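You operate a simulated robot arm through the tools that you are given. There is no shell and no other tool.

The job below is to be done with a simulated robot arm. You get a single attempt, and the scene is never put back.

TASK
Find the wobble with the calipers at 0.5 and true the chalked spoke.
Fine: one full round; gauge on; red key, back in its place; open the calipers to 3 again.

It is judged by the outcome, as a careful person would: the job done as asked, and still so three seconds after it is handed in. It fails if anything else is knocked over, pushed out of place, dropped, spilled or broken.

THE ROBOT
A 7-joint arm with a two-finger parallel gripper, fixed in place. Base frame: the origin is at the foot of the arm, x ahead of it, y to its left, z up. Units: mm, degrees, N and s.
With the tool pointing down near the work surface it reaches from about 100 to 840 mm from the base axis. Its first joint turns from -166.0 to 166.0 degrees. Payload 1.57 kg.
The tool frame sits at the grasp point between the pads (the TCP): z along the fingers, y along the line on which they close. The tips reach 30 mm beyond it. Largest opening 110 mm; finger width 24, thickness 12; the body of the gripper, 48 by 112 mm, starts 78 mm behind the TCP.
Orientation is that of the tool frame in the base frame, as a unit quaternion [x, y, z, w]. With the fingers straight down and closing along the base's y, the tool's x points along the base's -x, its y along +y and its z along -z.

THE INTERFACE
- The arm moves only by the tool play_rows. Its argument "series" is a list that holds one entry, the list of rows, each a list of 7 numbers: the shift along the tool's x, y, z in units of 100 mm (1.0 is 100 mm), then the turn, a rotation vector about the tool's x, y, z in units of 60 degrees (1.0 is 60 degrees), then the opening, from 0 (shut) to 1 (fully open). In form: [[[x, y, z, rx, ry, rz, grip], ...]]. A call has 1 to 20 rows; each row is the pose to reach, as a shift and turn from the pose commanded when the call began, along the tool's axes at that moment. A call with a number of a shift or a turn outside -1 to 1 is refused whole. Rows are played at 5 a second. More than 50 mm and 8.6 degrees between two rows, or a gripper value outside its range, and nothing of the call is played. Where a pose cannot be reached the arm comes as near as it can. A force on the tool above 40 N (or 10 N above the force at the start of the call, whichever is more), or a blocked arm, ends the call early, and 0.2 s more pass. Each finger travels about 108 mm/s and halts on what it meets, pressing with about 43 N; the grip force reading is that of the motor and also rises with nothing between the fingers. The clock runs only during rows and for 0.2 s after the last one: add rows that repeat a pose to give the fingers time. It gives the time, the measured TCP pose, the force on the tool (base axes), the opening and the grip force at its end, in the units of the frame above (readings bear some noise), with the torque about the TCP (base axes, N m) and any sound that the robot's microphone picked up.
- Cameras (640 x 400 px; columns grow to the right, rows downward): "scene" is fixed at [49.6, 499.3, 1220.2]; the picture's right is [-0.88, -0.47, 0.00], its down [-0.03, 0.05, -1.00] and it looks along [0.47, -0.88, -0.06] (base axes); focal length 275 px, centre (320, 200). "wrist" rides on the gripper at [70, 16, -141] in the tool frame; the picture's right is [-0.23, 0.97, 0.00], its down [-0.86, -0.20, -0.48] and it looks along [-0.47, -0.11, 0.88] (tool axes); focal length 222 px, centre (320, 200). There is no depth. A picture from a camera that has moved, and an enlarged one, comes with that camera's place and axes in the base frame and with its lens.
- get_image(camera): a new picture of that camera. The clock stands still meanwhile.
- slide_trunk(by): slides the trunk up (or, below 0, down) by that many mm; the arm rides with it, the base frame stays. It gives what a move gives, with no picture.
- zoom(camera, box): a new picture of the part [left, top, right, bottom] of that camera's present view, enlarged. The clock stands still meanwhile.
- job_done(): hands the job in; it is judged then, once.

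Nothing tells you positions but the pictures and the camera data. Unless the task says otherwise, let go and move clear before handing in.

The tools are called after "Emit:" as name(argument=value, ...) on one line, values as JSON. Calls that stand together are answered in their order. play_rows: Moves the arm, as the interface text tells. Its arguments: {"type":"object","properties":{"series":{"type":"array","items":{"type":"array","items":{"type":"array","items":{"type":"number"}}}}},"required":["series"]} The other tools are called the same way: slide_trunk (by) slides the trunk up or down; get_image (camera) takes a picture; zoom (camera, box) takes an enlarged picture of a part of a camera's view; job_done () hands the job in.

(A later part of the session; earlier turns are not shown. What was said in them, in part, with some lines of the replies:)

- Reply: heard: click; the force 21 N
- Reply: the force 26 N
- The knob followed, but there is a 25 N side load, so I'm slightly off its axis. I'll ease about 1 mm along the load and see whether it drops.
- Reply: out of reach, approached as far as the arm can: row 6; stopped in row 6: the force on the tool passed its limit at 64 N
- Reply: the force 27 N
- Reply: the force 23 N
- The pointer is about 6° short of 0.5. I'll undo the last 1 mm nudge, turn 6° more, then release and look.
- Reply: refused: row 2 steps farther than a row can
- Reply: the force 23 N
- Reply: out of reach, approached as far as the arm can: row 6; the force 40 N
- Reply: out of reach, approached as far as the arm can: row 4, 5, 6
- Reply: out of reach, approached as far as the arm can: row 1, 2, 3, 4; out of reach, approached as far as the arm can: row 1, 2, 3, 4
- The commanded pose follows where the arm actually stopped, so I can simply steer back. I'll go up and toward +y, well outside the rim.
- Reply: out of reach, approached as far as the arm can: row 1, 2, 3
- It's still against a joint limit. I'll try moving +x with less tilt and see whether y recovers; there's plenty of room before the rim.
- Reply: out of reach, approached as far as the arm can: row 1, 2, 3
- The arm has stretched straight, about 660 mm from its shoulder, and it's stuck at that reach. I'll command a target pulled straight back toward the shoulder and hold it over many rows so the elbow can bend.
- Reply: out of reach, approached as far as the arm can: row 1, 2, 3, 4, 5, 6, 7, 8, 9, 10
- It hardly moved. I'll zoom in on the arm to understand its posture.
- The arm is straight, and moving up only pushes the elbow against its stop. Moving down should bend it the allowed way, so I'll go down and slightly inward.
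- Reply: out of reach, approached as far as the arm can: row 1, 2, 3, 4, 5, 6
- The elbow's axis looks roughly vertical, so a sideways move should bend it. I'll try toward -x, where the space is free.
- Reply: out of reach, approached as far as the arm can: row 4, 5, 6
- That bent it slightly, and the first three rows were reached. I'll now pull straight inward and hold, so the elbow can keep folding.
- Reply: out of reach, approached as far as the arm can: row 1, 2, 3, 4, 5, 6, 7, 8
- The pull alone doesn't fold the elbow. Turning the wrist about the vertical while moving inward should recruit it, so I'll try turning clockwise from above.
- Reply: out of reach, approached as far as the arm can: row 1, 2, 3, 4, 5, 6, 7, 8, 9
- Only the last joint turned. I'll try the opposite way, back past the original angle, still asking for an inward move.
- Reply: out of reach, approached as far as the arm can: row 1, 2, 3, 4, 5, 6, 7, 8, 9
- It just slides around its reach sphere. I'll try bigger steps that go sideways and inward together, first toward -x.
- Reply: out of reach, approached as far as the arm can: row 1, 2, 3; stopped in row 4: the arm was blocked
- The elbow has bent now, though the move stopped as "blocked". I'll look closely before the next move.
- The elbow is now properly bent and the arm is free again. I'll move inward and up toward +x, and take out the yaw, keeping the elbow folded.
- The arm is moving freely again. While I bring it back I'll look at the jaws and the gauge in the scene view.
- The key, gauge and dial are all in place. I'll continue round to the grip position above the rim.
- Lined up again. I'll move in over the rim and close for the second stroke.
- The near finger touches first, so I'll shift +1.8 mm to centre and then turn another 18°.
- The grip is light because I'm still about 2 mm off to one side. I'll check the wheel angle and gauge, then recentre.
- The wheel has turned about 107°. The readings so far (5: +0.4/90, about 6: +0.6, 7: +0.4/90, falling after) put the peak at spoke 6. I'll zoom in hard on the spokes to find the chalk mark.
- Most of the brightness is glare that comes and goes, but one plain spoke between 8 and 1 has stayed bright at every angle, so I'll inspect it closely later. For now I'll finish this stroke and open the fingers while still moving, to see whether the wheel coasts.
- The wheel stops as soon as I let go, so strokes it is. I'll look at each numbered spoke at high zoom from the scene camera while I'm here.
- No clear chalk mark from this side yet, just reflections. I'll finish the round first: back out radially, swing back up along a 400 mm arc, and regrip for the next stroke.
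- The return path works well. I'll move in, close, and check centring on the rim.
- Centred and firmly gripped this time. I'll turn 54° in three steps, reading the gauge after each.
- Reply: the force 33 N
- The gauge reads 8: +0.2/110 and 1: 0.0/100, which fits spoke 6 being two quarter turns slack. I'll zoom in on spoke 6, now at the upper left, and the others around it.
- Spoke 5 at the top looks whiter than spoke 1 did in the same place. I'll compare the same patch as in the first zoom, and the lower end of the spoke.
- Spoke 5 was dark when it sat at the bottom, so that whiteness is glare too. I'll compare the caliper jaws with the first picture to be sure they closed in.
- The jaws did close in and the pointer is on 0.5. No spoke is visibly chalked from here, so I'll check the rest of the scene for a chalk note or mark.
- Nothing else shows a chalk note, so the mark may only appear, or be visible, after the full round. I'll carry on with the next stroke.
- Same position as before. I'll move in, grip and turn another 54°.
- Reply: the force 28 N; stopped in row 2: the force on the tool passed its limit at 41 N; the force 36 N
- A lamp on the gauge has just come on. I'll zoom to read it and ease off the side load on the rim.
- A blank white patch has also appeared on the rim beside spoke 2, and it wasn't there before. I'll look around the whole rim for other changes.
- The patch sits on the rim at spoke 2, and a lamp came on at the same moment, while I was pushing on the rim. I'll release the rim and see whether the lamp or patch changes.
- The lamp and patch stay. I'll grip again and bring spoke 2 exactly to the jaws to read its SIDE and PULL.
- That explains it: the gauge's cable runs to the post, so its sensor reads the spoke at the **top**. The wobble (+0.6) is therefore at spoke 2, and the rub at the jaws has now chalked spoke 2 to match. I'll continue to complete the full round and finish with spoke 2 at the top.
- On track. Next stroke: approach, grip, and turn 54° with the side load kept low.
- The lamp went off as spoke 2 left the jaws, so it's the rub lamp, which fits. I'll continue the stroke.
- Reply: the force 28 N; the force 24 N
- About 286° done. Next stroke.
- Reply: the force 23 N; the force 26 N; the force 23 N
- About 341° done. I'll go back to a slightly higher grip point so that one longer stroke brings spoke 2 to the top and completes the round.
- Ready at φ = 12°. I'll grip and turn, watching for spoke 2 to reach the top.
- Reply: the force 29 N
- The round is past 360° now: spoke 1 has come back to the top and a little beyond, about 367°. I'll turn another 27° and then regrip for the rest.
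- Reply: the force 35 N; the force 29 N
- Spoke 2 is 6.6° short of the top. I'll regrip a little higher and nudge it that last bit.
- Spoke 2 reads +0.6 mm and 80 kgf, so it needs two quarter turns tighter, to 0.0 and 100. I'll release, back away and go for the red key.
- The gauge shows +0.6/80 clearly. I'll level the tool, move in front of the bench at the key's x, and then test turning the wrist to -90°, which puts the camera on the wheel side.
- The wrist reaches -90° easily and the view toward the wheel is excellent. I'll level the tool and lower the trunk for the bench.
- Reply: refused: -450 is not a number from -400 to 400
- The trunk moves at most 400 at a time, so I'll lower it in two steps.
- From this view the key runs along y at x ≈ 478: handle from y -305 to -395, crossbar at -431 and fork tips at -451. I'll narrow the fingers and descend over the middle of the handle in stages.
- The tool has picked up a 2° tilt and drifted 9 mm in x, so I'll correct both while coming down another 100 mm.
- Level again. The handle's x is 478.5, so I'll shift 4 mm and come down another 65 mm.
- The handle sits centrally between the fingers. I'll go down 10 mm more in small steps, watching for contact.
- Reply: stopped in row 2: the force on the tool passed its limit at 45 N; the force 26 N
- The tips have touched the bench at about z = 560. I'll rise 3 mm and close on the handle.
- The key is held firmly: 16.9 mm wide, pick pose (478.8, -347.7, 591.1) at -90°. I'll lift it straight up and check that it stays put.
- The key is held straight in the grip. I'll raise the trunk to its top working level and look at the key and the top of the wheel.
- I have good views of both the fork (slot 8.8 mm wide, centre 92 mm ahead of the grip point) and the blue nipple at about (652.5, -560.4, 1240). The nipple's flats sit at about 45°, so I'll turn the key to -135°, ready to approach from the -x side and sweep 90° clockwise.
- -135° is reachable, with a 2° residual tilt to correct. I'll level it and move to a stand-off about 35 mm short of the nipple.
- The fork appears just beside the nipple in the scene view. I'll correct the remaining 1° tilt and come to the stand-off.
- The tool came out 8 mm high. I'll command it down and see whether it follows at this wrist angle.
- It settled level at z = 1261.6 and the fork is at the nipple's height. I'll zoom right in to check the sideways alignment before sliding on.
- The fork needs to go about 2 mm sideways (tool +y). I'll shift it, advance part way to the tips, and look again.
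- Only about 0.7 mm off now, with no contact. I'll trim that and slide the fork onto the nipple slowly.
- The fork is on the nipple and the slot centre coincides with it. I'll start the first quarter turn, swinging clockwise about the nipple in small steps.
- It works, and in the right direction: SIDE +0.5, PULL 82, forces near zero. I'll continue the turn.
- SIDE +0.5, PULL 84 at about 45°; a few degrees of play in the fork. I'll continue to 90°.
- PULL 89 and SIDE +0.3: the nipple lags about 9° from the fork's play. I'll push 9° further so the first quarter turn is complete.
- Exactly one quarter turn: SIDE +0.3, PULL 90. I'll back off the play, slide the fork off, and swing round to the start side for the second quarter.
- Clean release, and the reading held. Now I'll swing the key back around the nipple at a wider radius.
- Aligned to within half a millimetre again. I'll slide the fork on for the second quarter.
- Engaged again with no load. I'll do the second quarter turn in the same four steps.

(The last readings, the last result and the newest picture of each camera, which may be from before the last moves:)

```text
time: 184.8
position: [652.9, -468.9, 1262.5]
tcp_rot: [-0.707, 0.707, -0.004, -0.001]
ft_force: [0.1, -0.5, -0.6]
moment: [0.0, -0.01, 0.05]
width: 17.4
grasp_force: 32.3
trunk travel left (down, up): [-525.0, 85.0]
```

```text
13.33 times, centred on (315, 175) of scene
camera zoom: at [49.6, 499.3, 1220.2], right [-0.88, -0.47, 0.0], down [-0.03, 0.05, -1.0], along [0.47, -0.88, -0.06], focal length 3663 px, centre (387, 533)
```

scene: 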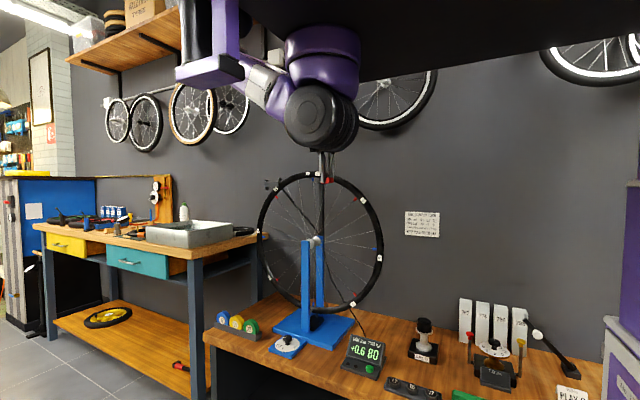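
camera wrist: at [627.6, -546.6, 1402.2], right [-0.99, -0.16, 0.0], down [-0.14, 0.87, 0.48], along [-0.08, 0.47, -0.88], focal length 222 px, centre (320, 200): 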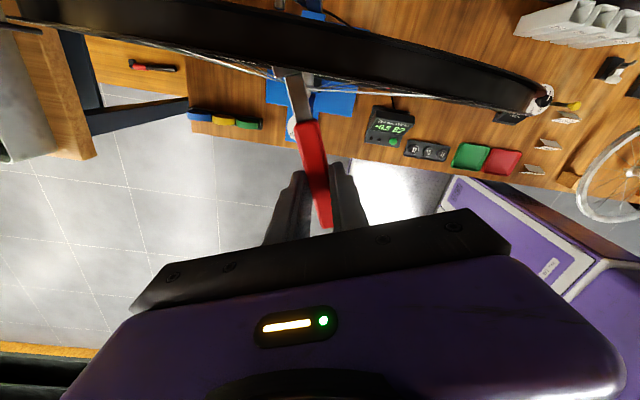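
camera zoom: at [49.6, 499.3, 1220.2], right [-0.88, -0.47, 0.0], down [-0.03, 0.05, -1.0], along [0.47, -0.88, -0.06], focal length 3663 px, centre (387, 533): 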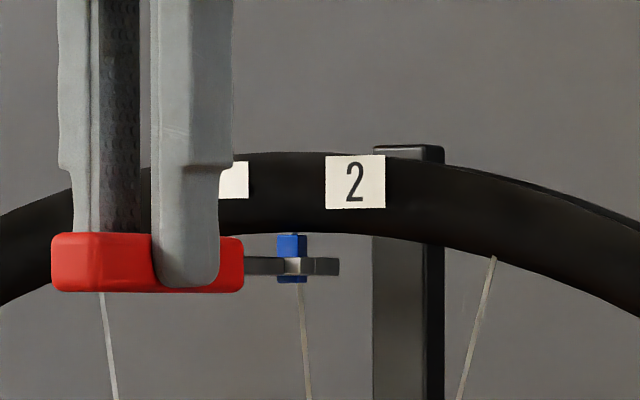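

SIDE +0.2 and PULL 94, as expected halfway. I'll complete the second half of this turn.

Emit:
play_rows(series=[[[0.0074, -0.1201, 0, 0, 0, 0.125, 0.08], [0.0303, -0.2383, 0, 0, 0, 0.25, 0.08], [0.0685, -0.3524, 0, 0, 0, 0.375, 0.08], [0.0685, -0.3524, 0, 0, 0, 0.375, 0.08]]])

Emit:
play_rows(series=[[[0.0074, -0.1201, 0, 0, 0, 0.125, 0.08], [0.0303, -0.2383, 0, 0, 0, 0.25, 0.08], [0.0685, -0.3524, 0, 0, 0, 0.375, 0.08], [0.0685, -0.3524, 0, 0, 0, 0.375, 0.08]]])

Emit:
zoom(camera="scene", box=[335, 325, 395, 385])

Emit:
zoom(camera="scene", box=[307, 172, 323, 184])

```text
time: 185.8
position: [687.0, -476.2, 1260.8]
tcp_rot: [-0.555, 0.832, -0.002, -0.001]
ft_force: [-0.2, -0.2, -1.1]
moment: [0.02, -0.01, 0.04]
width: 17.0
grasp_force: 32.0
trunk travel left (down, up): [-525.0, 85.0]
```

```text
time: 186.8
position: [716.8, -494.0, 1262.0]
tcp_rot: [-0.382, 0.924, -0.002, 0.0]
ft_force: [-0.1, -0.6, -1.8]
moment: [0.02, -0.01, 0.06]
width: 16.7
grasp_force: 32.5
trunk travel left (down, up): [-525.0, 85.0]
```

```text
6.67 times, centred on (365, 355) of scene
camera zoom: at [49.6, 499.3, 1220.2], right [-0.88, -0.47, 0.0], down [-0.03, 0.05, -1.0], along [0.47, -0.88, -0.06], focal length 1832 px, centre (20, -833)
```

zoom: 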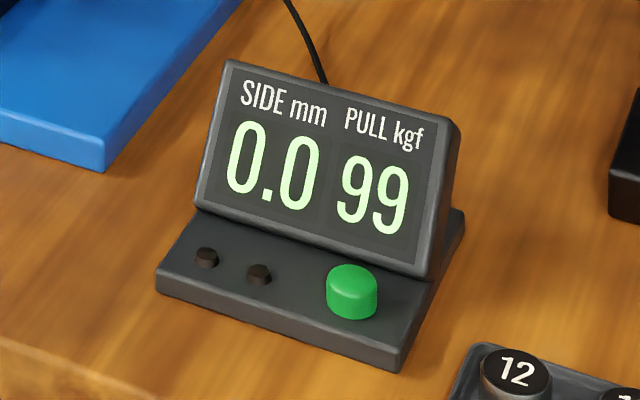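

```text
16.00 times, centred on (315, 178) of scene
camera zoom: at [49.6, 499.3, 1220.2], right [-0.88, -0.47, 0.0], down [-0.03, 0.05, -1.0], along [0.47, -0.88, -0.06], focal length 4396 px, centre (400, 552)
```

zoom: 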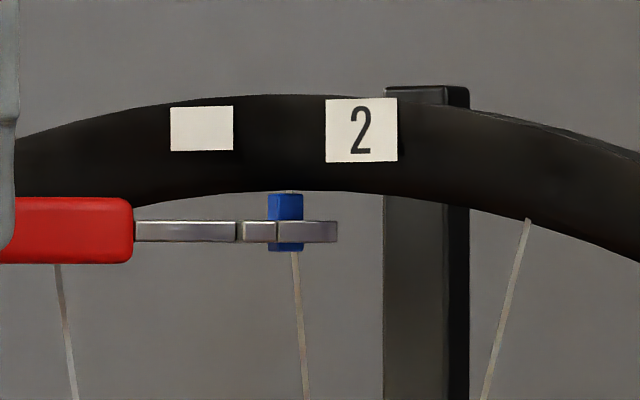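

SIDE 0.0 and PULL 99. A final 7.5° nudge should bring it to 100.

Emit:
play_rows(series=[[[0.002, -0.06, 0, 0, 0, 0.0625, 0.08], [0.0074, -0.1201, 0, 0, 0, 0.125, 0.08], [0.0074, -0.1201, 0, 0, 0, 0.125, 0.08]]])

Emit:
zoom(camera="scene", box=[335, 325, 395, 385])

```text
time: 187.6
position: [724.0, -505.1, 1262.9]
tcp_rot: [-0.321, 0.947, -0.002, -0.001]
ft_force: [0.6, -0.2, -1.1]
moment: [0.03, -0.02, 0.09]
width: 17.4
grasp_force: 31.8
trunk travel left (down, up): [-525.0, 85.0]
```

```text
6.67 times, centred on (365, 355) of scene
camera zoom: at [49.6, 499.3, 1220.2], right [-0.88, -0.47, 0.0], down [-0.03, 0.05, -1.0], along [0.47, -0.88, -0.06], focal length 1832 px, centre (20, -833)
```

zoom: 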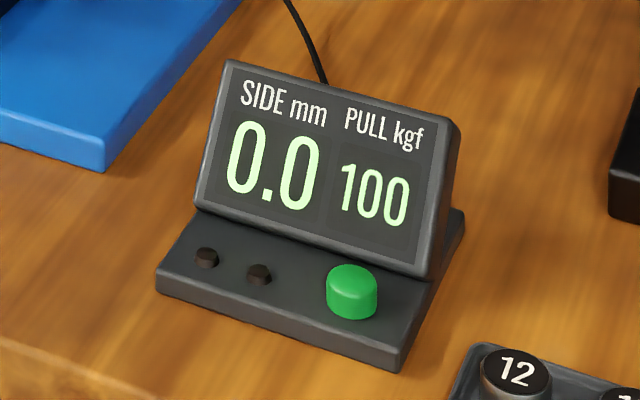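

SIDE 0.0, PULL 100: spoke 2 is trued. I'll take the fork off cleanly and swing the key back to -90°.

Emit:
play_rows(series=[[[0.002, 0.06, 0, 0, 0, -0.0625, 0.08], [0.0074, 0.1201, 0, 0, 0, -0.125, 0.08], [0.0074, 0.1201, 0, 0, 0, -0.125, 0.08]]])

Emit:
play_rows(series=[[[-0.06, 0, 0, 0, 0, 0, 0.08], [-0.14, 0, 0, 0, 0, 0, 0.08], [-0.24, 0, 0, 0, 0, 0, 0.08], [-0.35, 0, 0, 0, 0, 0, 0.08], [-0.35, 0, 0, 0, 0, 0, 0.08]]])

Emit:
zoom(camera="scene", box=[335, 325, 395, 385])

Emit:
play_rows(series=[[[0.0109, 0.1658, 0, 0, 0, -0.125, 0.08], [0.0433, 0.3287, 0, 0, 0, -0.25, 0.08], [0.0967, 0.486, 0, 0, 0, -0.375, 0.08], [0.1701, 0.635, 0, 0, 0, -0.5, 0.08], [0.2624, 0.7731, 0, 0, 0, -0.625, 0.08], [0.372, 0.898, 0, 0, 0, -0.75, 0.08], [0.372, 0.898, 0, 0, 0, -0.75, 0.08]]])

Emit:
get_image(camera="scene")

```text
time: 188.4
position: [715.9, -495.1, 1262.4]
tcp_rot: [-0.383, 0.924, -0.001, 0.0]
ft_force: [0.1, 0.2, -0.6]
moment: [0.01, -0.01, -0.02]
width: 17.0
grasp_force: 32.3
trunk travel left (down, up): [-525.0, 85.0]
```

```text
time: 189.6
position: [740.1, -470.7, 1260.4]
tcp_rot: [-0.382, 0.924, -0.002, 0.0]
ft_force: [0.3, 0.0, -1.5]
moment: [0.02, 0.03, 0.05]
width: 16.9
grasp_force: 32.3
trunk travel left (down, up): [-525.0, 85.0]
```

```text
6.67 times, centred on (365, 355) of scene
camera zoom: at [49.6, 499.3, 1220.2], right [-0.88, -0.47, 0.0], down [-0.03, 0.05, -1.0], along [0.47, -0.88, -0.06], focal length 1832 px, centre (20, -833)
```

zoom: 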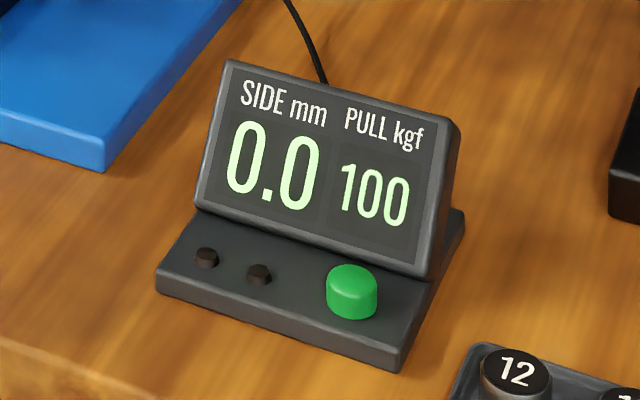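

```text
time: 191.2
position: [650.5, -433.0, 1262.1]
tcp_rot: [-0.707, 0.707, -0.001, 0.0]
ft_force: [0.0, -0.1, -1.1]
moment: [-0.03, 0.04, 0.01]
width: 17.0
grasp_force: 32.1
trunk travel left (down, up): [-525.0, 85.0]
```

```text
taken
```

scene: 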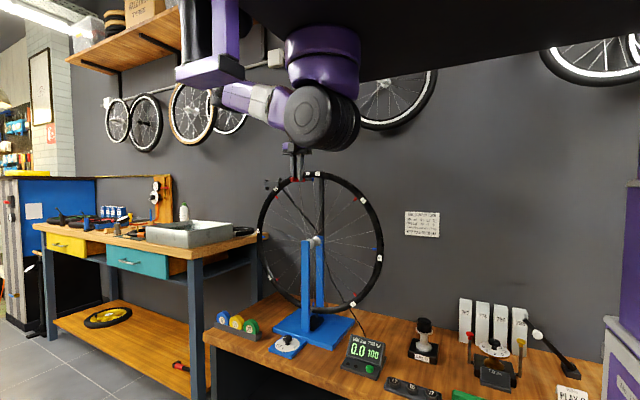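

The reading holds at 0.0/100. I'll carry the key back over its place on the bench.

Emit:
play_rows(series=[[[-0.4, 0.1, 0, 0, 0, 0, 0.08], [-0.7, 0.4, 0, 0, 0, 0, 0.08], [-0.853, 0.8, 0, 0, 0, 0, 0.08]]])

Emit:
play_rows(series=[[[0, 0.4, 0, 0, 0, 0, 0.08], [0, 0.8, 0, 0, 0, 0, 0.08], [0, 0.917, 0, 0, 0, 0, 0.08], [0, 0.917, 0, 0, 0, 0, 0.08]]])

Emit:
slide_trunk(by=-350)

Emit:
get_image(camera="wrist")

```text
time: 192.0
position: [569.6, -346.7, 1260.7]
tcp_rot: [0.707, -0.707, 0.002, 0.001]
ft_force: [0.2, 0.8, -1.1]
moment: [0.01, 0.0, -0.01]
width: 17.0
grasp_force: 32.3
trunk travel left (down, up): [-525.0, 85.0]
```

```text
time: 193.0
position: [478.8, -348.0, 1261.3]
tcp_rot: [-0.706, 0.708, -0.001, 0.0]
ft_force: [-0.2, -0.7, 0.6]
moment: [0.02, -0.01, 0.0]
width: 16.9
grasp_force: 32.2
trunk travel left (down, up): [-525.0, 85.0]
```

```text
time: 196.4
position: [478.5, -347.7, 910.9]
tcp_rot: [0.708, -0.707, 0.002, 0.001]
ft_force: [0.0, -0.4, -0.3]
moment: [-0.02, 0.0, 0.01]
width: 17.1
grasp_force: 32.6
trunk travel left (down, up): [-175.0, 435.0]
```

```text
taken
camera wrist: at [463.7, -416.2, 1051.9], right [-0.97, 0.23, 0.0], down [0.2, 0.86, 0.48], along [0.11, 0.46, -0.88], focal length 222 px, centre (320, 200)
```

wrist: 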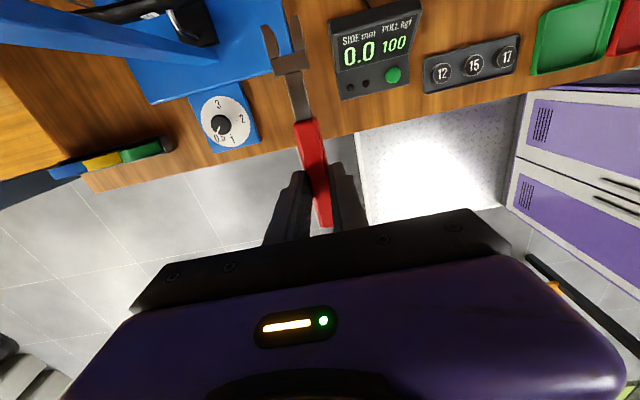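

Over the spot. I'll descend in stages, checking tilt and position.

Emit:
play_rows(series=[[[0.005, 0.005, 0.3, 0, 0, 0, 0.08], [0.015, 0.009, 0.65, 0, 0, 0, 0.08], [0.015, 0.009, 1.0, 0, 0, 0, 0.08], [0.015, 0.009, 1.0, 0, 0, 0, 0.08]]])

Emit:
play_rows(series=[[[0, 0, 0.3, 0, 0, 0, 0.08], [0, 0, 0.65, 0, 0, 0, 0.08], [0, 0, 1.0, 0, 0, 0, 0.08], [0, 0, 1.0, 0, 0, 0, 0.08]]])

Emit:
zoom(camera="wrist", box=[220, 20, 420, 240])

```text
time: 197.4
position: [477.6, -348.0, 813.1]
tcp_rot: [-0.706, 0.708, -0.003, 0.0]
ft_force: [0.7, -0.3, -0.5]
moment: [0.05, -0.01, 0.0]
width: 17.3
grasp_force: 32.0
trunk travel left (down, up): [-175.0, 435.0]
```

```text
time: 198.4
position: [478.0, -349.6, 712.3]
tcp_rot: [-0.707, 0.708, -0.002, -0.001]
ft_force: [0.3, -1.0, -1.3]
moment: [0.0, 0.04, 0.0]
width: 16.8
grasp_force: 32.2
trunk travel left (down, up): [-175.0, 435.0]
```

```text
1.82 times, centred on (320, 130) of wrist
camera zoom: at [462.7, -418.7, 852.3], right [-0.97, 0.23, 0.0], down [0.2, 0.86, 0.48], along [0.11, 0.46, -0.88], focal length 404 px, centre (320, 327)
```

zoom: 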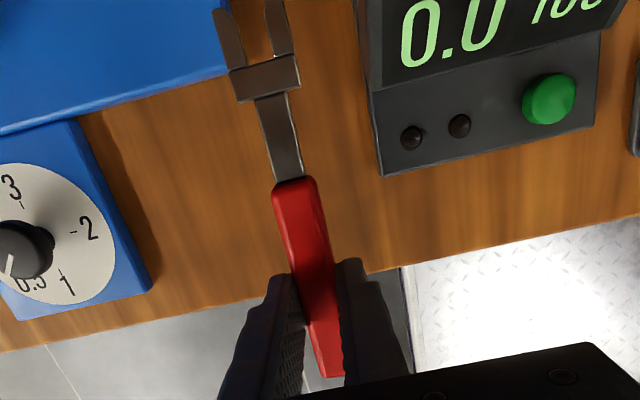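

The key sits the same way in the grip as when I picked it up. I'll continue down to just above the bench.

Emit:
play_rows(series=[[[-0.01, 0, 0.3, 0, 0, 0, 0.08], [-0.01, 0, 0.65, 0, 0, 0, 0.08], [-0.01, 0, 1.0, 0, 0, 0, 0.08], [-0.01, 0, 1.0, 0, 0, 0, 0.08]]])

Emit:
zoom(camera="wrist", box=[220, 20, 420, 240])

```text
time: 199.4
position: [478.0, -349.3, 610.3]
tcp_rot: [0.707, -0.707, 0.002, 0.0]
ft_force: [-0.1, -0.3, -1.1]
moment: [0.03, 0.02, 0.01]
width: 17.1
grasp_force: 32.6
trunk travel left (down, up): [-175.0, 435.0]
```

```text
1.82 times, centred on (320, 130) of wrist
camera zoom: at [462.7, -418.0, 750.6], right [-0.97, 0.23, 0.0], down [0.2, 0.86, 0.48], along [0.11, 0.46, -0.88], focal length 404 px, centre (320, 327)
```

zoom: 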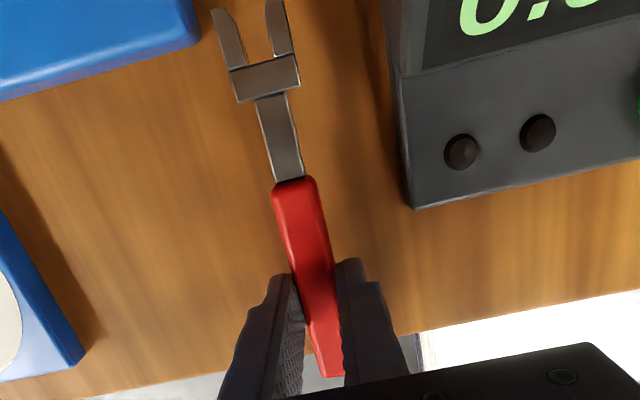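

18 mm to go. I'll lower gently until it rests on the bench.

Emit:
play_rows(series=[[[-0.003, 0, 0.08, 0, 0, 0, 0.08], [-0.003, 0, 0.13, 0, 0, 0, 0.08], [-0.003, 0, 0.16, 0, 0, 0, 0.08], [-0.003, 0, 0.175, 0, 0, 0, 0.08], [-0.003, 0, 0.183, 0, 0, 0, 0.08]]])

Emit:
zoom(camera="wrist", box=[220, 20, 420, 240])

```text
time: 200.6
position: [477.8, -347.9, 592.1]
tcp_rot: [0.707, -0.707, 0.002, 0.0]
ft_force: [-0.4, -0.1, -1.0]
moment: [0.03, -0.01, 0.01]
width: 16.8
grasp_force: 31.8
trunk travel left (down, up): [-175.0, 435.0]
```

```text
1.82 times, centred on (320, 130) of wrist
camera zoom: at [462.8, -417.1, 733.3], right [-0.97, 0.23, 0.0], down [0.2, 0.86, 0.48], along [0.11, 0.46, -0.88], focal length 404 px, centre (320, 327)
```

zoom: 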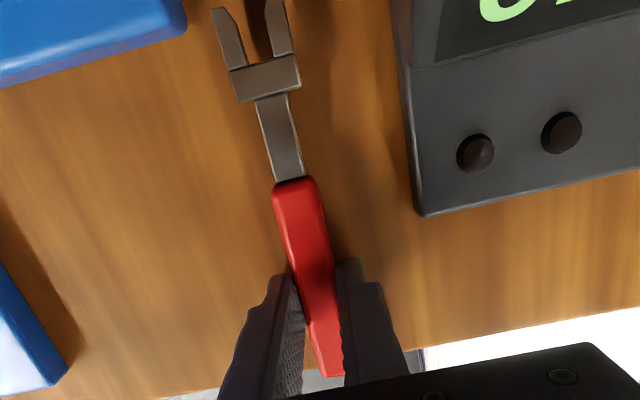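

The key sits about 1 mm further forward in the grip than at pick-up, so I'll shift 1 mm back, lower the last millimetre and release.

Emit:
play_rows(series=[[[-0.011, 0, 0.005, 0, 0, 0, 0.08], [-0.011, 0, 0.01, 0, 0, 0, 0.08], [-0.011, 0, 0.012, 0, 0, 0, 0.08]]])

Emit:
play_rows(series=[[[0, 0, 0, 0, 0, 0, 0.16], [0, 0, 0, 0, 0, 0, 0.2], [0, 0, 0, 0, 0, 0, 0.28], [0, 0, 0, 0, 0, 0, 0.38], [0, 0, 0, 0, 0, 0, 0.38]]])

Emit:
zoom(camera="wrist", box=[220, 20, 420, 240])

```text
time: 201.4
position: [478.4, -347.2, 592.3]
tcp_rot: [-0.707, 0.707, -0.002, -0.001]
ft_force: [0.9, -0.9, -1.3]
moment: [0.0, -0.03, -0.02]
width: 17.0
grasp_force: 31.8
trunk travel left (down, up): [-175.0, 435.0]
```

```text
time: 202.6
position: [479.9, -346.7, 591.1]
tcp_rot: [0.708, -0.707, 0.003, 0.0]
ft_force: [0.2, 0.9, 0.0]
moment: [-0.02, 0.02, 0.0]
width: 41.7
grasp_force: 0.0
trunk travel left (down, up): [-175.0, 435.0]
```

```text
1.82 times, centred on (320, 130) of wrist
camera zoom: at [463.0, -416.3, 732.3], right [-0.97, 0.23, 0.0], down [0.2, 0.86, 0.48], along [0.11, 0.46, -0.88], focal length 404 px, centre (320, 327)
```

zoom: 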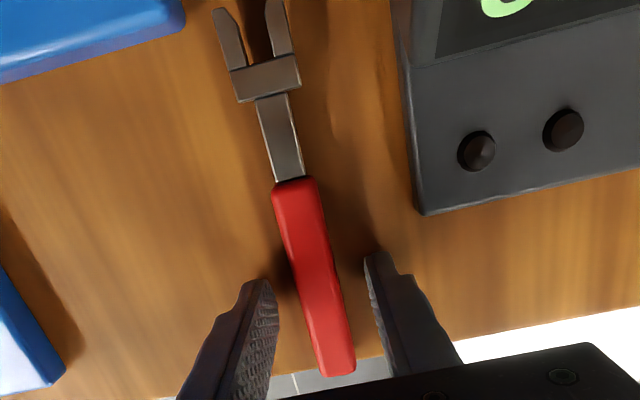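

The key is back exactly where it was. I'll rise clear, turn the wrist round and go to the caliper knob.

Emit:
play_rows(series=[[[0, 0, -0.2, 0, 0, 0, 0.38], [0, 0, -0.5, 0, 0, 0, 0.5], [0, 0, -1.0, 0, 0, 0, 0.6]]])

Emit:
play_rows(series=[[[0, 0, -0.2, 0, 0, 0.125, 0.6], [0, 0, -0.4, 0, 0, 0.25, 0.6], [0, 0, -0.6, 0, 0, 0.375, 0.6], [0, 0, -0.8, 0, 0, 0.5, 0.6], [0, 0, -1.0, 0, 0, 0.625, 0.6], [0, 0, -1.0, 0, 0, 0.75, 0.6], [0, 0, -1.0, 0, 0, 0.875, 0.6], [0, 0, -1.0, 0, 0, 1.0, 0.6]]])

Emit:
play_rows(series=[[[0, 0, 0, 0, 0, 0.125, 0.6], [0, 0, 0, 0, 0, 0.25, 0.6], [0, 0, 0, 0, 0, 0.375, 0.6], [0, 0, 0, 0, 0, 0.5, 0.6]]])

Emit:
get_image(camera="wrist")

```text
time: 203.4
position: [476.1, -345.3, 693.2]
tcp_rot: [-0.707, 0.707, -0.002, 0.0]
ft_force: [0.4, -0.5, -0.2]
moment: [0.02, -0.03, 0.0]
width: 65.9
grasp_force: 0.0
trunk travel left (down, up): [-175.0, 435.0]
```

```text
time: 205.2
position: [477.9, -346.0, 792.0]
tcp_rot: [-0.258, 0.966, -0.002, 0.001]
ft_force: [0.2, 0.4, -0.7]
moment: [0.01, 0.01, -0.02]
width: 66.1
grasp_force: 0.0
trunk travel left (down, up): [-175.0, 435.0]
```

```text
time: 206.2
position: [477.6, -345.0, 791.0]
tcp_rot: [0.002, 1.0, -0.002, 0.0]
ft_force: [-0.1, -0.6, 0.9]
moment: [-0.02, 0.0, -0.02]
width: 66.1
grasp_force: 0.0
trunk travel left (down, up): [-175.0, 435.0]
```

```text
taken
camera wrist: at [409.5, -329.6, 931.9], right [0.23, 0.97, 0.0], down [0.85, -0.2, 0.48], along [0.47, -0.11, -0.88], focal length 222 px, centre (320, 200)
```

wrist: 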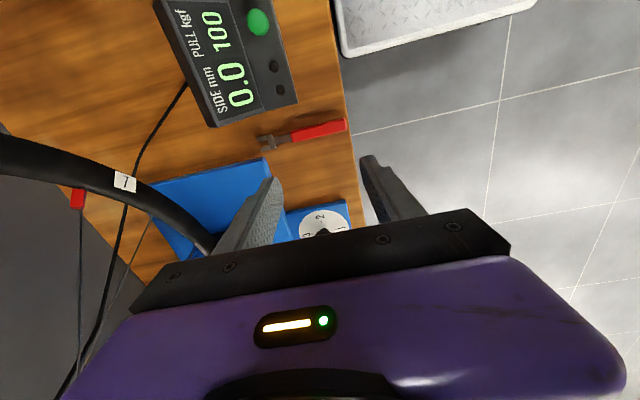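

Everything is in place on the bench. I'll move across to the knob.

Emit:
play_rows(series=[[[-0.35, -0.1, 0, 0, 0, 0, 0.6], [-0.7, -0.2, 0, 0, 0, 0, 0.6], [-1.0, -0.2, 0, 0, 0, 0, 0.6]]])

Emit:
play_rows(series=[[[-0.35, -0.1, 0.1, 0, 0, 0, 0.6], [-0.7, -0.19, 0.3, 0, 0, 0, 0.6], [-0.9, -0.19, 0.6, 0, 0, 0, 0.6], [-0.9, -0.19, 0.9, 0, 0, 0, 0.6]]])

Emit:
play_rows(series=[[[0, 0, 0, 0, 0, 0.125, 0.6], [0, 0, 0, 0, 0, 0.25, 0.6], [0, 0, 0, 0, 0, 0.375, 0.6], [0, 0, 0, 0, 0, 0.5, 0.6], [0, 0, 0, 0, 0, 0.625, 0.6], [0, 0, 0, 0, 0, 0.75, 0.6], [0, 0, 0, 0, 0, 0.875, 0.6], [0, 0, 0, 0, 0, 1.0, 0.6]]])

Emit:
zoom(camera="wrist", box=[220, 80, 420, 240])

```text
time: 207.0
position: [578.9, -366.9, 790.9]
tcp_rot: [0.001, 1.0, -0.002, 0.001]
ft_force: [0.4, 0.3, -0.3]
moment: [0.01, -0.01, 0.01]
width: 66.2
grasp_force: 0.0
trunk travel left (down, up): [-175.0, 435.0]
```

```text
time: 208.0
position: [667.3, -385.7, 700.7]
tcp_rot: [0.002, 1.0, -0.002, 0.001]
ft_force: [1.0, 0.6, 0.0]
moment: [-0.02, -0.03, 0.01]
width: 66.0
grasp_force: 0.0
trunk travel left (down, up): [-175.0, 435.0]
```

```text
time: 209.8
position: [667.8, -385.4, 702.6]
tcp_rot: [0.501, 0.865, -0.001, 0.002]
ft_force: [-0.1, 1.0, 0.4]
moment: [-0.02, -0.02, 0.04]
width: 65.9
grasp_force: 0.0
trunk travel left (down, up): [-175.0, 435.0]
```

```text
2.50 times, centred on (320, 160) of wrist
camera zoom: at [648.6, -316.9, 842.4], right [0.96, 0.29, 0.0], down [0.25, -0.84, 0.48], along [0.14, -0.46, -0.88], focal length 555 px, centre (320, 300)
```

zoom: 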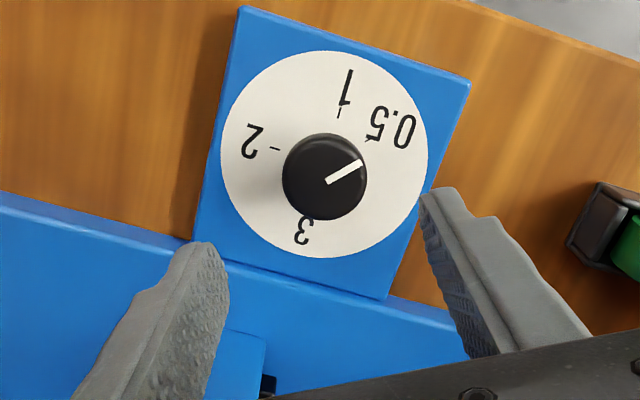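

The pointer is still on 0.5. I'll turn on to +80° and lower onto the cap.

Emit:
play_rows(series=[[[0, 0, 0.2, 0, 0, 0.11, 0.6], [0, 0, 0.4, 0, 0, 0.22, 0.6], [0.012, 0.005, 0.6, 0, 0, 0.333, 0.6], [0.012, 0.005, 0.8, 0, 0, 0.333, 0.6], [0.012, 0.005, 0.895, 0, 0, 0.333, 0.6], [0.012, 0.005, 0.895, 0, 0, 0.333, 0.6]]])

Emit:
zoom(camera="wrist", box=[220, 80, 420, 240])

```text
time: 211.2
position: [669.9, -384.6, 614.3]
tcp_rot: [0.643, 0.766, -0.001, 0.003]
ft_force: [0.0, 0.3, -0.1]
moment: [-0.01, 0.01, 0.01]
width: 66.1
grasp_force: 0.0
trunk travel left (down, up): [-175.0, 435.0]
```

```text
2.50 times, centred on (320, 160) of wrist
camera zoom: at [673.7, -312.6, 753.2], right [1.0, -0.06, 0.0], down [-0.05, -0.87, 0.48], along [-0.03, -0.48, -0.88], focal length 555 px, centre (320, 300)
```

zoom: 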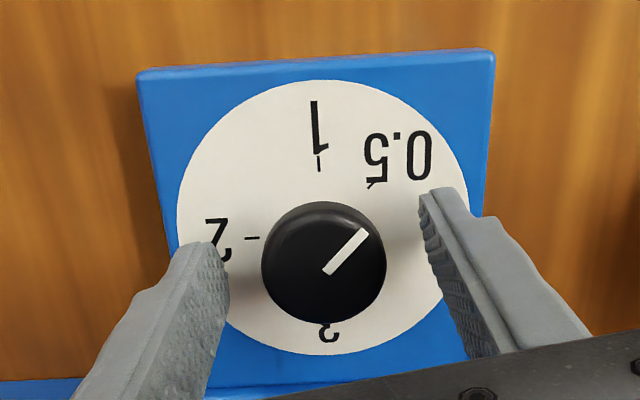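

Centred on the cap. I'll close and turn counterclockwise in two calls, watching the load.

Emit:
play_rows(series=[[[0, 0, 0, 0, 0, 0, 0.4], [0, 0, 0, 0, 0, 0, 0.25], [0, 0, 0, 0, 0, 0, 0.25], [0, 0, 0, 0, 0, 0, 0.25]]])

Emit:
play_rows(series=[[[0, 0, 0, 0, 0, -0.125, 0.25], [0, 0, 0, 0, 0, -0.25, 0.25], [0, 0, 0, 0, 0, -0.375, 0.25], [0, 0, 0, 0, 0, -0.5, 0.25]]])

Emit:
zoom(camera="wrist", box=[220, 80, 420, 240])

```text
time: 212.2
position: [670.5, -384.5, 614.7]
tcp_rot: [0.643, 0.766, -0.001, 0.003]
ft_force: [9.1, -0.9, -3.0]
moment: [-0.12, -0.25, 0.01]
width: 37.1
grasp_force: 43.3
trunk travel left (down, up): [-175.0, 435.0]
```

```text
time: 213.2
position: [669.8, -384.8, 613.3]
tcp_rot: [0.421, 0.907, -0.001, 0.001]
ft_force: [13.6, 8.2, 15.3]
moment: [0.64, 0.18, 0.0]
width: 37.5
grasp_force: 43.8
trunk travel left (down, up): [-175.0, 435.0]
```

```text
2.50 times, centred on (320, 160) of wrist
camera zoom: at [637.7, -320.4, 753.2], right [0.89, 0.45, 0.0], down [0.4, -0.78, 0.48], along [0.22, -0.43, -0.88], focal length 555 px, centre (320, 300)
```

zoom: 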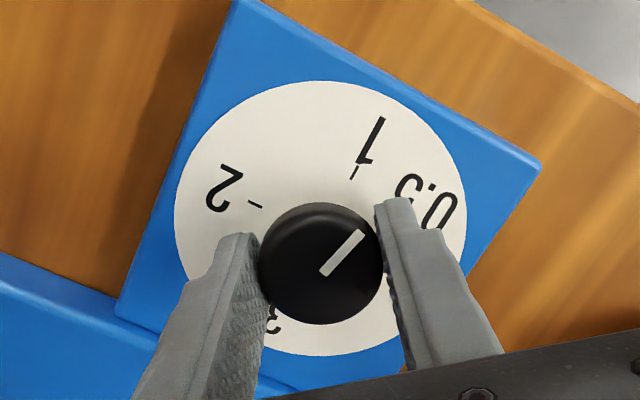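

It's turning back well. I'll continue counterclockwise.

Emit:
play_rows(series=[[[0.005, 0.005, 0, 0, 0, -0.125, 0.25], [0.005, 0.005, 0, 0, 0, -0.25, 0.25], [0.005, 0.005, 0, 0, 0, -0.375, 0.25], [0.005, 0.005, 0, 0, 0, -0.5, 0.25], [0.005, 0.005, 0, 0, 0, -0.625, 0.25]]])

Emit:
play_rows(series=[[[0, 0, 0, 0, 0, -0.125, 0.25], [0, 0, 0, 0, 0, -0.25, 0.25], [0, 0, 0, 0, 0, -0.375, 0.25], [0, 0, 0, 0, 0, -0.5, 0.25], [0, 0, 0, 0, 0, -0.625, 0.25], [0, 0, 0, 0, 0, -0.75, 0.25]]])

Emit:
zoom(camera="wrist", box=[220, 80, 420, 240])

```text
time: 214.4
position: [669.4, -385.3, 613.9]
tcp_rot: [0.107, 0.994, -0.003, 0.002]
ft_force: [17.1, 3.6, 18.2]
moment: [-0.18, -1.08, -0.03]
width: 37.5
grasp_force: 43.7
trunk travel left (down, up): [-175.0, 435.0]
```

```text
time: 215.8
position: [669.8, -385.3, 613.0]
tcp_rot: [-0.28, 0.96, -0.003, 0.0]
ft_force: [22.0, -10.2, 3.3]
moment: [0.32, -1.05, -0.03]
width: 37.6
grasp_force: 43.4
trunk travel left (down, up): [-175.0, 435.0]
```

```text
2.50 times, centred on (320, 160) of wrist
camera zoom: at [602.4, -408.2, 753.1], right [-0.33, 0.94, -0.01], down [0.83, 0.29, 0.48], along [0.46, 0.15, -0.88], focal length 555 px, centre (320, 300)
```

zoom: 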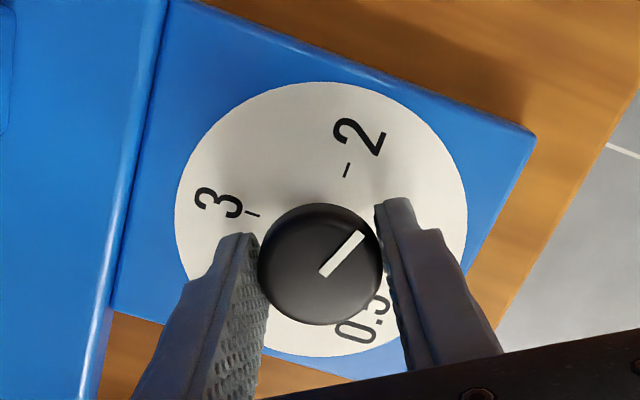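

Halfway back, with the pointer between 1 and 2. I'll release, turn the wrist back to +80° and take the second half.

Emit:
play_rows(series=[[[0, 0, 0, 0, 0, 0, 0.25], [0, 0, 0, 0, 0, 0, 0.6], [0, 0, 0, 0, 0, 0, 0.6], [0, 0, -0.12, 0, 0, 0, 0.6]]])

Emit:
play_rows(series=[[[0, 0, 0, 0, 0, 0.125, 0.6], [0, 0, 0, 0, 0, 0.25, 0.6], [0, 0, 0, 0, 0, 0.375, 0.6], [0, 0, 0, 0, 0, 0.5, 0.6], [0, 0, 0, 0, 0, 0.625, 0.6], [0, 0, 0, 0, 0, 0.75, 0.6], [0, 0, 0, 0, 0, 0.875, 0.6], [0, 0, 0, 0, 0, 1.0, 0.6]]])

Emit:
play_rows(series=[[[0, 0, 0, 0, 0, 0.125, 0.6], [0, 0, 0, 0, 0, 0.25, 0.6], [0, 0, 0, 0, 0, 0.375, 0.6], [0, 0, 0, 0, 0, 0.5, 0.6], [0, 0, 0, 0, 0, 0.625, 0.6], [0, 0, 0, 0, 0, 0.75, 0.6], [0, 0, 0, 0, 0, 0.875, 0.6]]])

Emit:
zoom(camera="wrist", box=[220, 80, 420, 240])

```text
time: 216.8
position: [666.9, -383.2, 624.9]
tcp_rot: [-0.28, 0.96, -0.003, -0.001]
ft_force: [-0.1, 0.5, 0.3]
moment: [0.01, -0.02, 0.01]
width: 65.8
grasp_force: 0.1
trunk travel left (down, up): [-175.0, 435.0]
```

```text
time: 218.6
position: [668.1, -385.4, 624.9]
tcp_rot: [0.24, 0.971, -0.003, 0.002]
ft_force: [-0.1, 0.3, -0.5]
moment: [0.01, 0.01, 0.01]
width: 65.7
grasp_force: 0.1
trunk travel left (down, up): [-175.0, 435.0]
```

```text
time: 220.2
position: [668.1, -383.7, 624.2]
tcp_rot: [0.644, 0.765, -0.001, 0.002]
ft_force: [-0.7, -0.1, 0.7]
moment: [-0.01, -0.01, 0.01]
width: 66.0
grasp_force: 0.0
trunk travel left (down, up): [-175.0, 435.0]
```

```text
2.50 times, centred on (320, 160) of wrist
camera zoom: at [673.5, -312.1, 764.8], right [1.0, -0.06, 0.0], down [-0.05, -0.87, 0.48], along [-0.03, -0.48, -0.88], focal length 555 px, centre (320, 300)
```

zoom: 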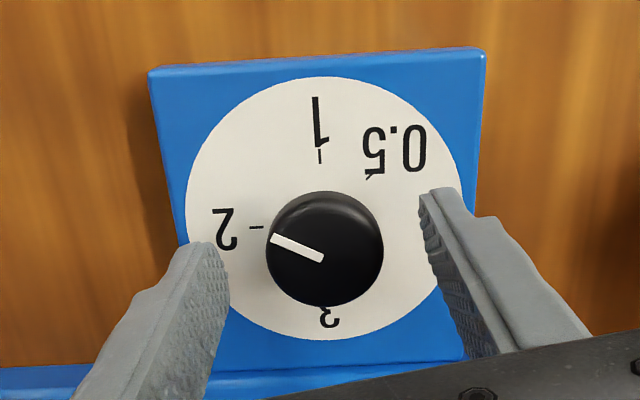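

The pointer is 117° from 3. I'll lower, grip and turn.

Emit:
play_rows(series=[[[0, 0, 0.06, 0, 0, 0, 0.6], [0, 0, 0.115, 0, 0, 0, 0.6], [0, 0, 0.115, 0, 0, 0, 0.4], [0, 0, 0.115, 0, 0, 0, 0.25], [0, 0, 0.115, 0, 0, 0, 0.25], [0, 0, 0.115, 0, 0, 0, 0.25]]])

Emit:
play_rows(series=[[[0, 0, 0, 0, 0, -0.125, 0.25], [0, 0, 0, 0, 0, -0.25, 0.25], [0, 0, 0, 0, 0, -0.375, 0.25], [0, 0, 0, 0, 0, -0.5, 0.25], [0, 0, 0, 0, 0, -0.625, 0.25], [0, 0, 0, 0, 0, -0.75, 0.25], [0, 0, 0, 0, 0, -0.875, 0.25], [0, 0, 0, 0, 0, -1.0, 0.25]]])

Emit:
play_rows(series=[[[0, 0, 0, 0, 0, -0.125, 0.25], [0, 0, 0, 0, 0, -0.25, 0.25], [0, 0, 0, 0, 0, -0.375, 0.25], [0, 0, 0, 0, 0, -0.5, 0.25], [0, 0, 0, 0, 0, -0.625, 0.25], [0, 0, 0, 0, 0, -0.75, 0.25]]])

Emit:
zoom(camera="wrist", box=[220, 80, 420, 240])

```text
time: 221.6
position: [668.9, -383.4, 614.0]
tcp_rot: [0.643, 0.766, 0.001, 0.002]
ft_force: [7.1, -0.4, -4.3]
moment: [-0.05, -0.2, 0.01]
width: 37.3
grasp_force: 44.0
trunk travel left (down, up): [-175.0, 435.0]
```

```text
time: 223.4
position: [669.8, -384.7, 612.9]
tcp_rot: [0.174, 0.985, -0.002, 0.002]
ft_force: [14.1, -8.7, -11.3]
moment: [-0.53, -1.15, -0.05]
width: 37.5
grasp_force: 43.4
trunk travel left (down, up): [-175.0, 435.0]
```

```text
time: 224.8
position: [668.9, -384.8, 613.9]
tcp_rot: [-0.218, 0.976, -0.003, 0.0]
ft_force: [14.3, -11.1, -0.3]
moment: [0.22, -0.99, -0.01]
width: 37.2
grasp_force: 43.7
trunk travel left (down, up): [-175.0, 435.0]
```

```text
2.50 times, centred on (320, 160) of wrist
camera zoom: at [600.0, -399.3, 753.8], right [-0.21, 0.98, -0.01], down [0.86, 0.18, 0.48], along [0.47, 0.09, -0.88], focal length 555 px, centre (320, 300)
```

zoom: 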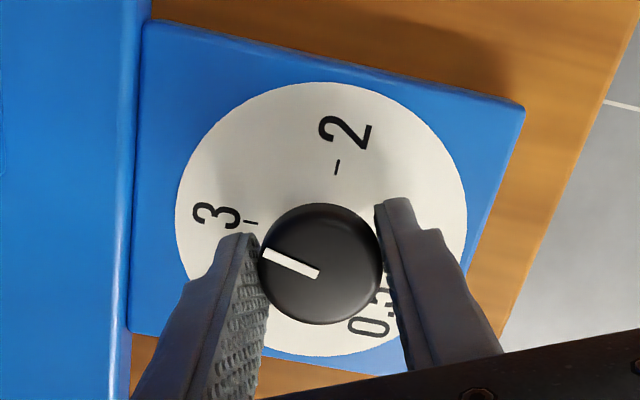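

11° left to reach 3. I'll turn that last bit, then release and check.

Emit:
play_rows(series=[[[0, 0, 0, 0, 0, -0.1, 0.25], [0, 0, 0, 0, 0, -0.19, 0.25], [0, 0, 0, 0, 0, -0.19, 0.25]]])

Emit:
play_rows(series=[[[0, 0, 0, 0, 0, 0, 0.25], [0, 0, 0, 0, 0, 0, 0.6], [0, 0, 0, 0, 0, 0, 0.6], [0, 0, -0.2, 0, 0, 0, 0.6], [0, 0, -0.45, 0, 0, 0, 0.6]]])

Emit:
zoom(camera="wrist", box=[220, 80, 420, 240])

```text
time: 225.6
position: [669.2, -383.8, 613.5]
tcp_rot: [-0.313, 0.95, -0.003, 0.0]
ft_force: [19.6, -15.5, -1.6]
moment: [-0.22, -0.34, 0.0]
width: 37.5
grasp_force: 43.3
trunk travel left (down, up): [-175.0, 435.0]
```

```text
time: 226.8
position: [668.5, -385.5, 658.7]
tcp_rot: [-0.312, 0.95, -0.002, -0.001]
ft_force: [-0.1, 0.0, 0.4]
moment: [-0.01, 0.0, -0.01]
width: 65.9
grasp_force: 0.0
trunk travel left (down, up): [-175.0, 435.0]
```

```text
2.50 times, centred on (320, 160) of wrist
camera zoom: at [604.3, -411.7, 799.2], right [-0.39, 0.92, 0.0], down [0.81, 0.35, 0.48], along [0.44, 0.19, -0.88], focal length 555 px, centre (320, 300)
```

zoom: 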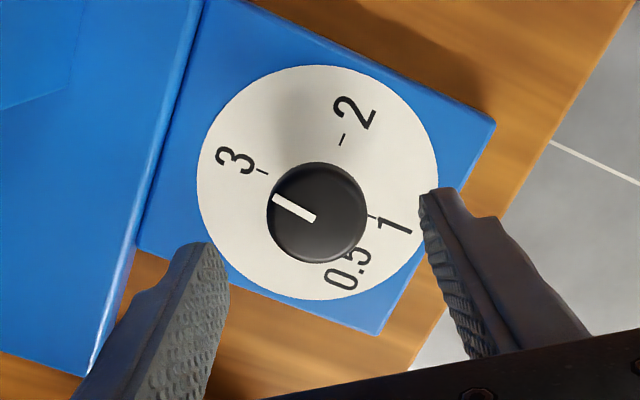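

The pointer is close to 3, maybe a few degrees short. I'll turn to 0° at the height of my very first dial picture so I can compare them directly.

Emit:
play_rows(series=[[[0, 0, -0.1, 0, 0, 0.125, 0.7], [0, 0, -0.2, 0, 0, 0.25, 0.7], [0, 0, -0.3, 0, 0, 0.375, 0.7], [0, 0, -0.4, 0, 0, 0.5, 0.7], [0, 0, -0.49, 0, 0, 0.607, 0.7], [0, 0, -0.49, 0, 0, 0.607, 0.7]]])

Emit:
zoom(camera="wrist", box=[200, 80, 440, 240])

Emit:
zoom(camera="wrist", box=[280, 110, 360, 180])

```text
time: 228.2
position: [667.5, -383.5, 708.1]
tcp_rot: [0.001, 1.0, -0.002, 0.001]
ft_force: [1.0, 0.2, 0.5]
moment: [-0.01, 0.01, -0.04]
width: 77.0
grasp_force: 0.1
trunk travel left (down, up): [-175.0, 435.0]
```

```text
2.50 times, centred on (320, 160) of wrist
camera zoom: at [599.2, -367.2, 848.2], right [0.23, 0.97, 0.0], down [0.85, -0.2, 0.48], along [0.47, -0.11, -0.88], focal length 555 px, centre (320, 300)
```

zoom: 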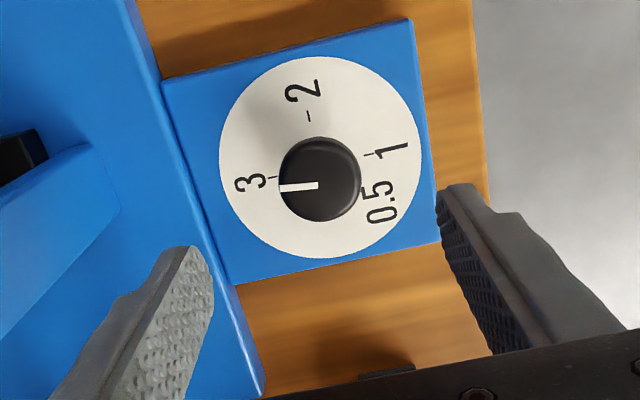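

```text
5.71 times, centred on (320, 145) of wrist
camera zoom: at [599.2, -367.2, 848.2], right [0.23, 0.97, 0.0], down [0.85, -0.2, 0.48], along [0.47, -0.11, -0.88], focal length 1269 px, centre (320, 514)
```

zoom: 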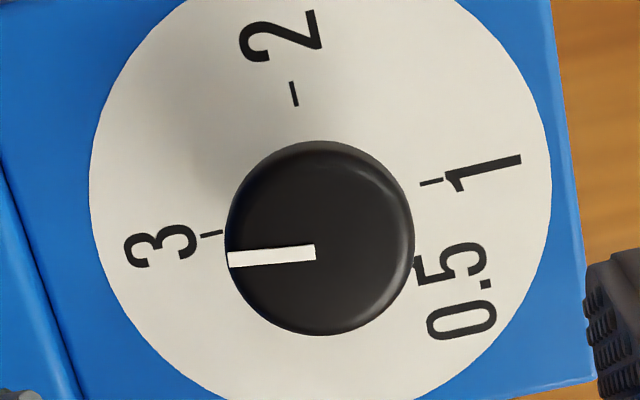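

Compared with the tick line, the pointer is about 5° short of 3. I'll go down and give it that last small turn.

Emit:
play_rows(series=[[[0, -0.008, 0.4, 0, 0, 0, 0.7], [0, -0.008, 0.75, 0, 0, 0, 0.6], [0, -0.008, 0.9, 0, 0, 0, 0.6], [0, -0.008, 0.952, 0, 0, 0, 0.6], [0, -0.008, 0.952, 0, 0, 0, 0.4], [0, -0.008, 0.952, 0, 0, 0, 0.25], [0, -0.008, 0.952, 0, 0, 0, 0.25], [0, -0.008, 0.952, 0, 0, 0, 0.25]]])

Emit:
play_rows(series=[[[0, 0, 0, 0, 0, -0.045, 0.25], [0, 0, 0, 0, 0, -0.09, 0.25], [0, 0, 0, 0, 0, -0.09, 0.25]]])

Emit:
play_rows(series=[[[0, 0, 0, 0, 0, 0, 0.25], [0, 0, 0, 0, 0, 0, 0.6], [0, 0, 0, 0, 0, 0, 0.6], [0, 0, -0.3, 0, 0, 0.045, 0.6], [0, 0, -0.6, 0, 0, 0.09, 0.7], [0, 0, -0.95, 0, 0, 0.09, 0.7], [0, 0, -0.95, 0, 0, 0.09, 0.7]]])

Emit:
zoom(camera="wrist", box=[280, 110, 360, 180])

```text
time: 230.0
position: [670.0, -385.9, 612.2]
tcp_rot: [0.001, 1.0, -0.002, 0.001]
ft_force: [-0.9, 4.5, -2.4]
moment: [0.12, -0.28, 0.04]
width: 37.3
grasp_force: 42.7
trunk travel left (down, up): [-175.0, 435.0]
```

```text
time: 230.8
position: [667.6, -386.0, 612.2]
tcp_rot: [-0.047, 0.999, -0.002, 0.0]
ft_force: [0.8, 10.2, 4.4]
moment: [-0.04, 0.33, -0.01]
width: 37.4
grasp_force: 43.7
trunk travel left (down, up): [-175.0, 435.0]
```

```text
time: 232.4
position: [666.9, -386.0, 707.4]
tcp_rot: [0.001, 1.0, -0.002, 0.002]
ft_force: [0.5, 0.2, -0.8]
moment: [-0.03, 0.0, 0.01]
width: 77.1
grasp_force: 0.0
trunk travel left (down, up): [-175.0, 435.0]
```

```text
5.71 times, centred on (320, 145) of wrist
camera zoom: at [598.8, -369.4, 847.8], right [0.23, 0.97, 0.0], down [0.85, -0.2, 0.48], along [0.47, -0.11, -0.88], focal length 1269 px, centre (320, 514)
```

zoom: 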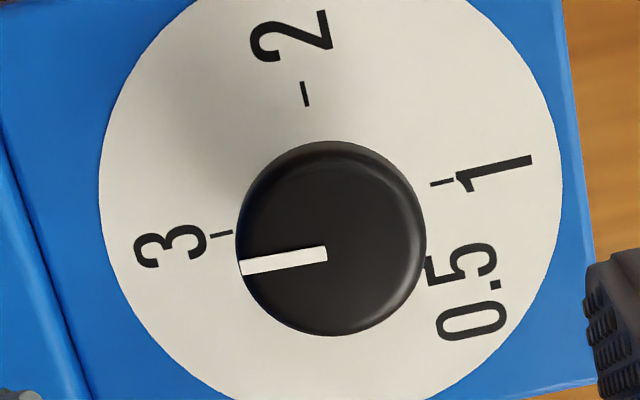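

The pointer is now on 3, within about a degree of how it started. I'll rise and move clear, then check the whole scene.

Emit:
play_rows(series=[[[0, 0.1, -0.4, 0, 0, 0, 0.7], [0.1, 0.2, -0.8, 0, 0, 0, 0.7], [0.4, 0.3, -1.0, 0, 0, 0, 0.7]]])

Emit:
play_rows(series=[[[0.4, 0, 0, 0, 0, 0, 0.7], [0.8, 0.1, -0.2, 0, 0, 0, 0.7], [1.0, 0.1, -0.5, 0, 0, 0, 0.7]]])

Emit:
slide_trunk(by=350)

Emit:
get_image(camera="scene")

Emit:
zoom(camera="scene", box=[200, 290, 400, 400])

Emit:
zoom(camera="scene", box=[260, 325, 345, 378])

Emit:
zoom(camera="scene", box=[240, 160, 400, 310])

```text
time: 233.2
position: [630.5, -356.4, 808.5]
tcp_rot: [0.0, 1.0, -0.001, 0.002]
ft_force: [0.2, 0.2, -0.7]
moment: [-0.02, 0.0, -0.01]
width: 77.0
grasp_force: 0.0
trunk travel left (down, up): [-175.0, 435.0]
```

```text
time: 234.0
position: [529.4, -343.0, 858.5]
tcp_rot: [0.001, 1.0, -0.002, 0.001]
ft_force: [0.2, -0.3, 0.0]
moment: [0.03, 0.04, 0.01]
width: 77.1
grasp_force: 0.1
trunk travel left (down, up): [-175.0, 435.0]
```

```text
time: 237.4
position: [530.2, -344.9, 1207.9]
tcp_rot: [0.0, 1.0, -0.002, 0.001]
ft_force: [-0.1, 0.0, -0.6]
moment: [0.01, 0.01, 0.0]
width: 77.0
grasp_force: 0.1
trunk travel left (down, up): [-525.0, 85.0]
```

```text
taken
```

scene: 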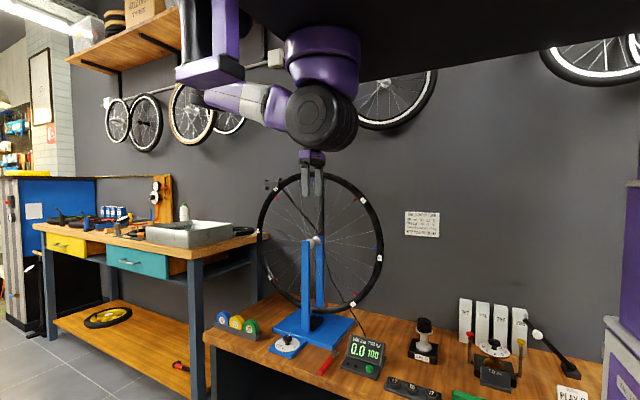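

```text
3.20 times, centred on (300, 345) of scene
camera zoom: at [49.6, 499.3, 1220.2], right [-0.88, -0.47, 0.0], down [-0.03, 0.05, -1.0], along [0.47, -0.88, -0.06], focal length 879 px, centre (384, -264)
```

zoom: 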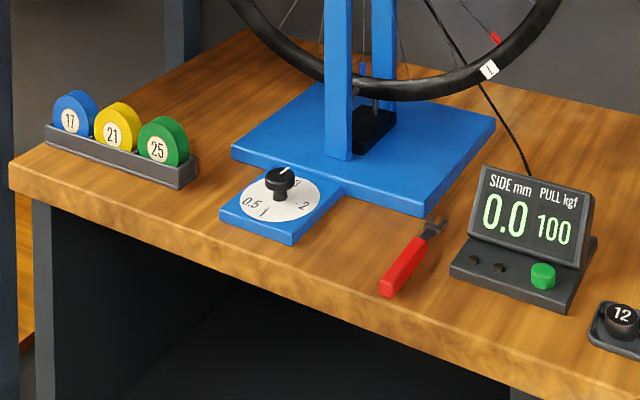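

```text
7.53 times, centred on (302, 352) of scene
camera zoom: at [49.6, 499.3, 1220.2], right [-0.88, -0.47, 0.0], down [-0.03, 0.05, -1.0], along [0.47, -0.88, -0.06], focal length 2069 px, centre (452, -941)
```

zoom: 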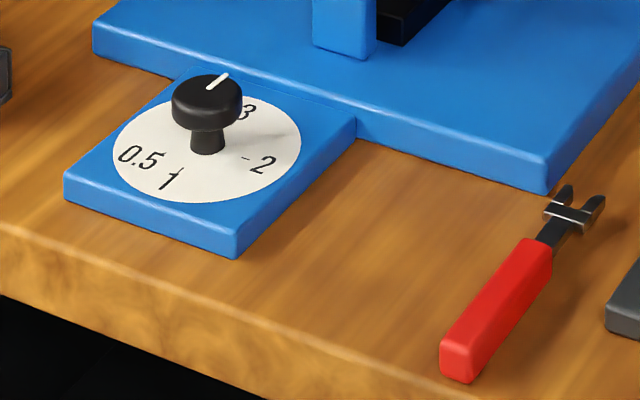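

```text
2.67 times, centred on (320, 235) of scene
camera zoom: at [49.6, 499.3, 1220.2], right [-0.88, -0.47, 0.0], down [-0.03, 0.05, -1.0], along [0.47, -0.88, -0.06], focal length 733 px, centre (320, 107)
```

zoom: 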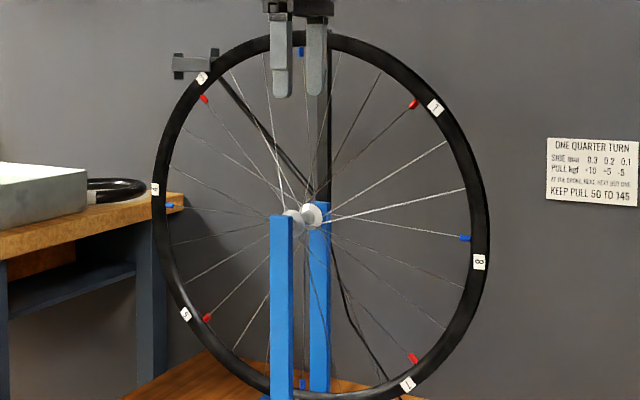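

Final check: spoke 2 reads 0.0 mm and 100 kgf, the gauge is on, the key lies where I found it, and the caliper pointer matches its starting position at 3. The wheel has made a full round, nothing else has moved, and the arm is clear, so I'm handing in.

Emit:
job_done()

```text
The job is handed in.
```

The job is handed in: the wobble was at spoke 2, and that spoke is now trued.

- **Full round:** I turned the wheel about 405° with the gauge on and the calipers at 0.5. The gauge reads the spoke at the top of the wheel. It peaked at spoke 2 with +0.6 mm and 80 kgf, and the rim beside that spoke was chalked.
- **Truing:** I used the red key to tighten spoke 2 by two quarter turns. It now reads 0.0 mm and 100 kgf, inside the 50 to 145 range on the notice. I did not re-read the other spokes afterwards; by the notice's figures they should now be true as well.
- **Red key:** it is back where I picked it up.
- **Calipers:** the pointer is at 3 again, within about a degree of where it started.
- **Gauge:** left on.

While turning the wheel, the arm overstretched once and swung toward the wall before I freed it; I saw no contact, and the scene looked undisturbed in the final pictures.
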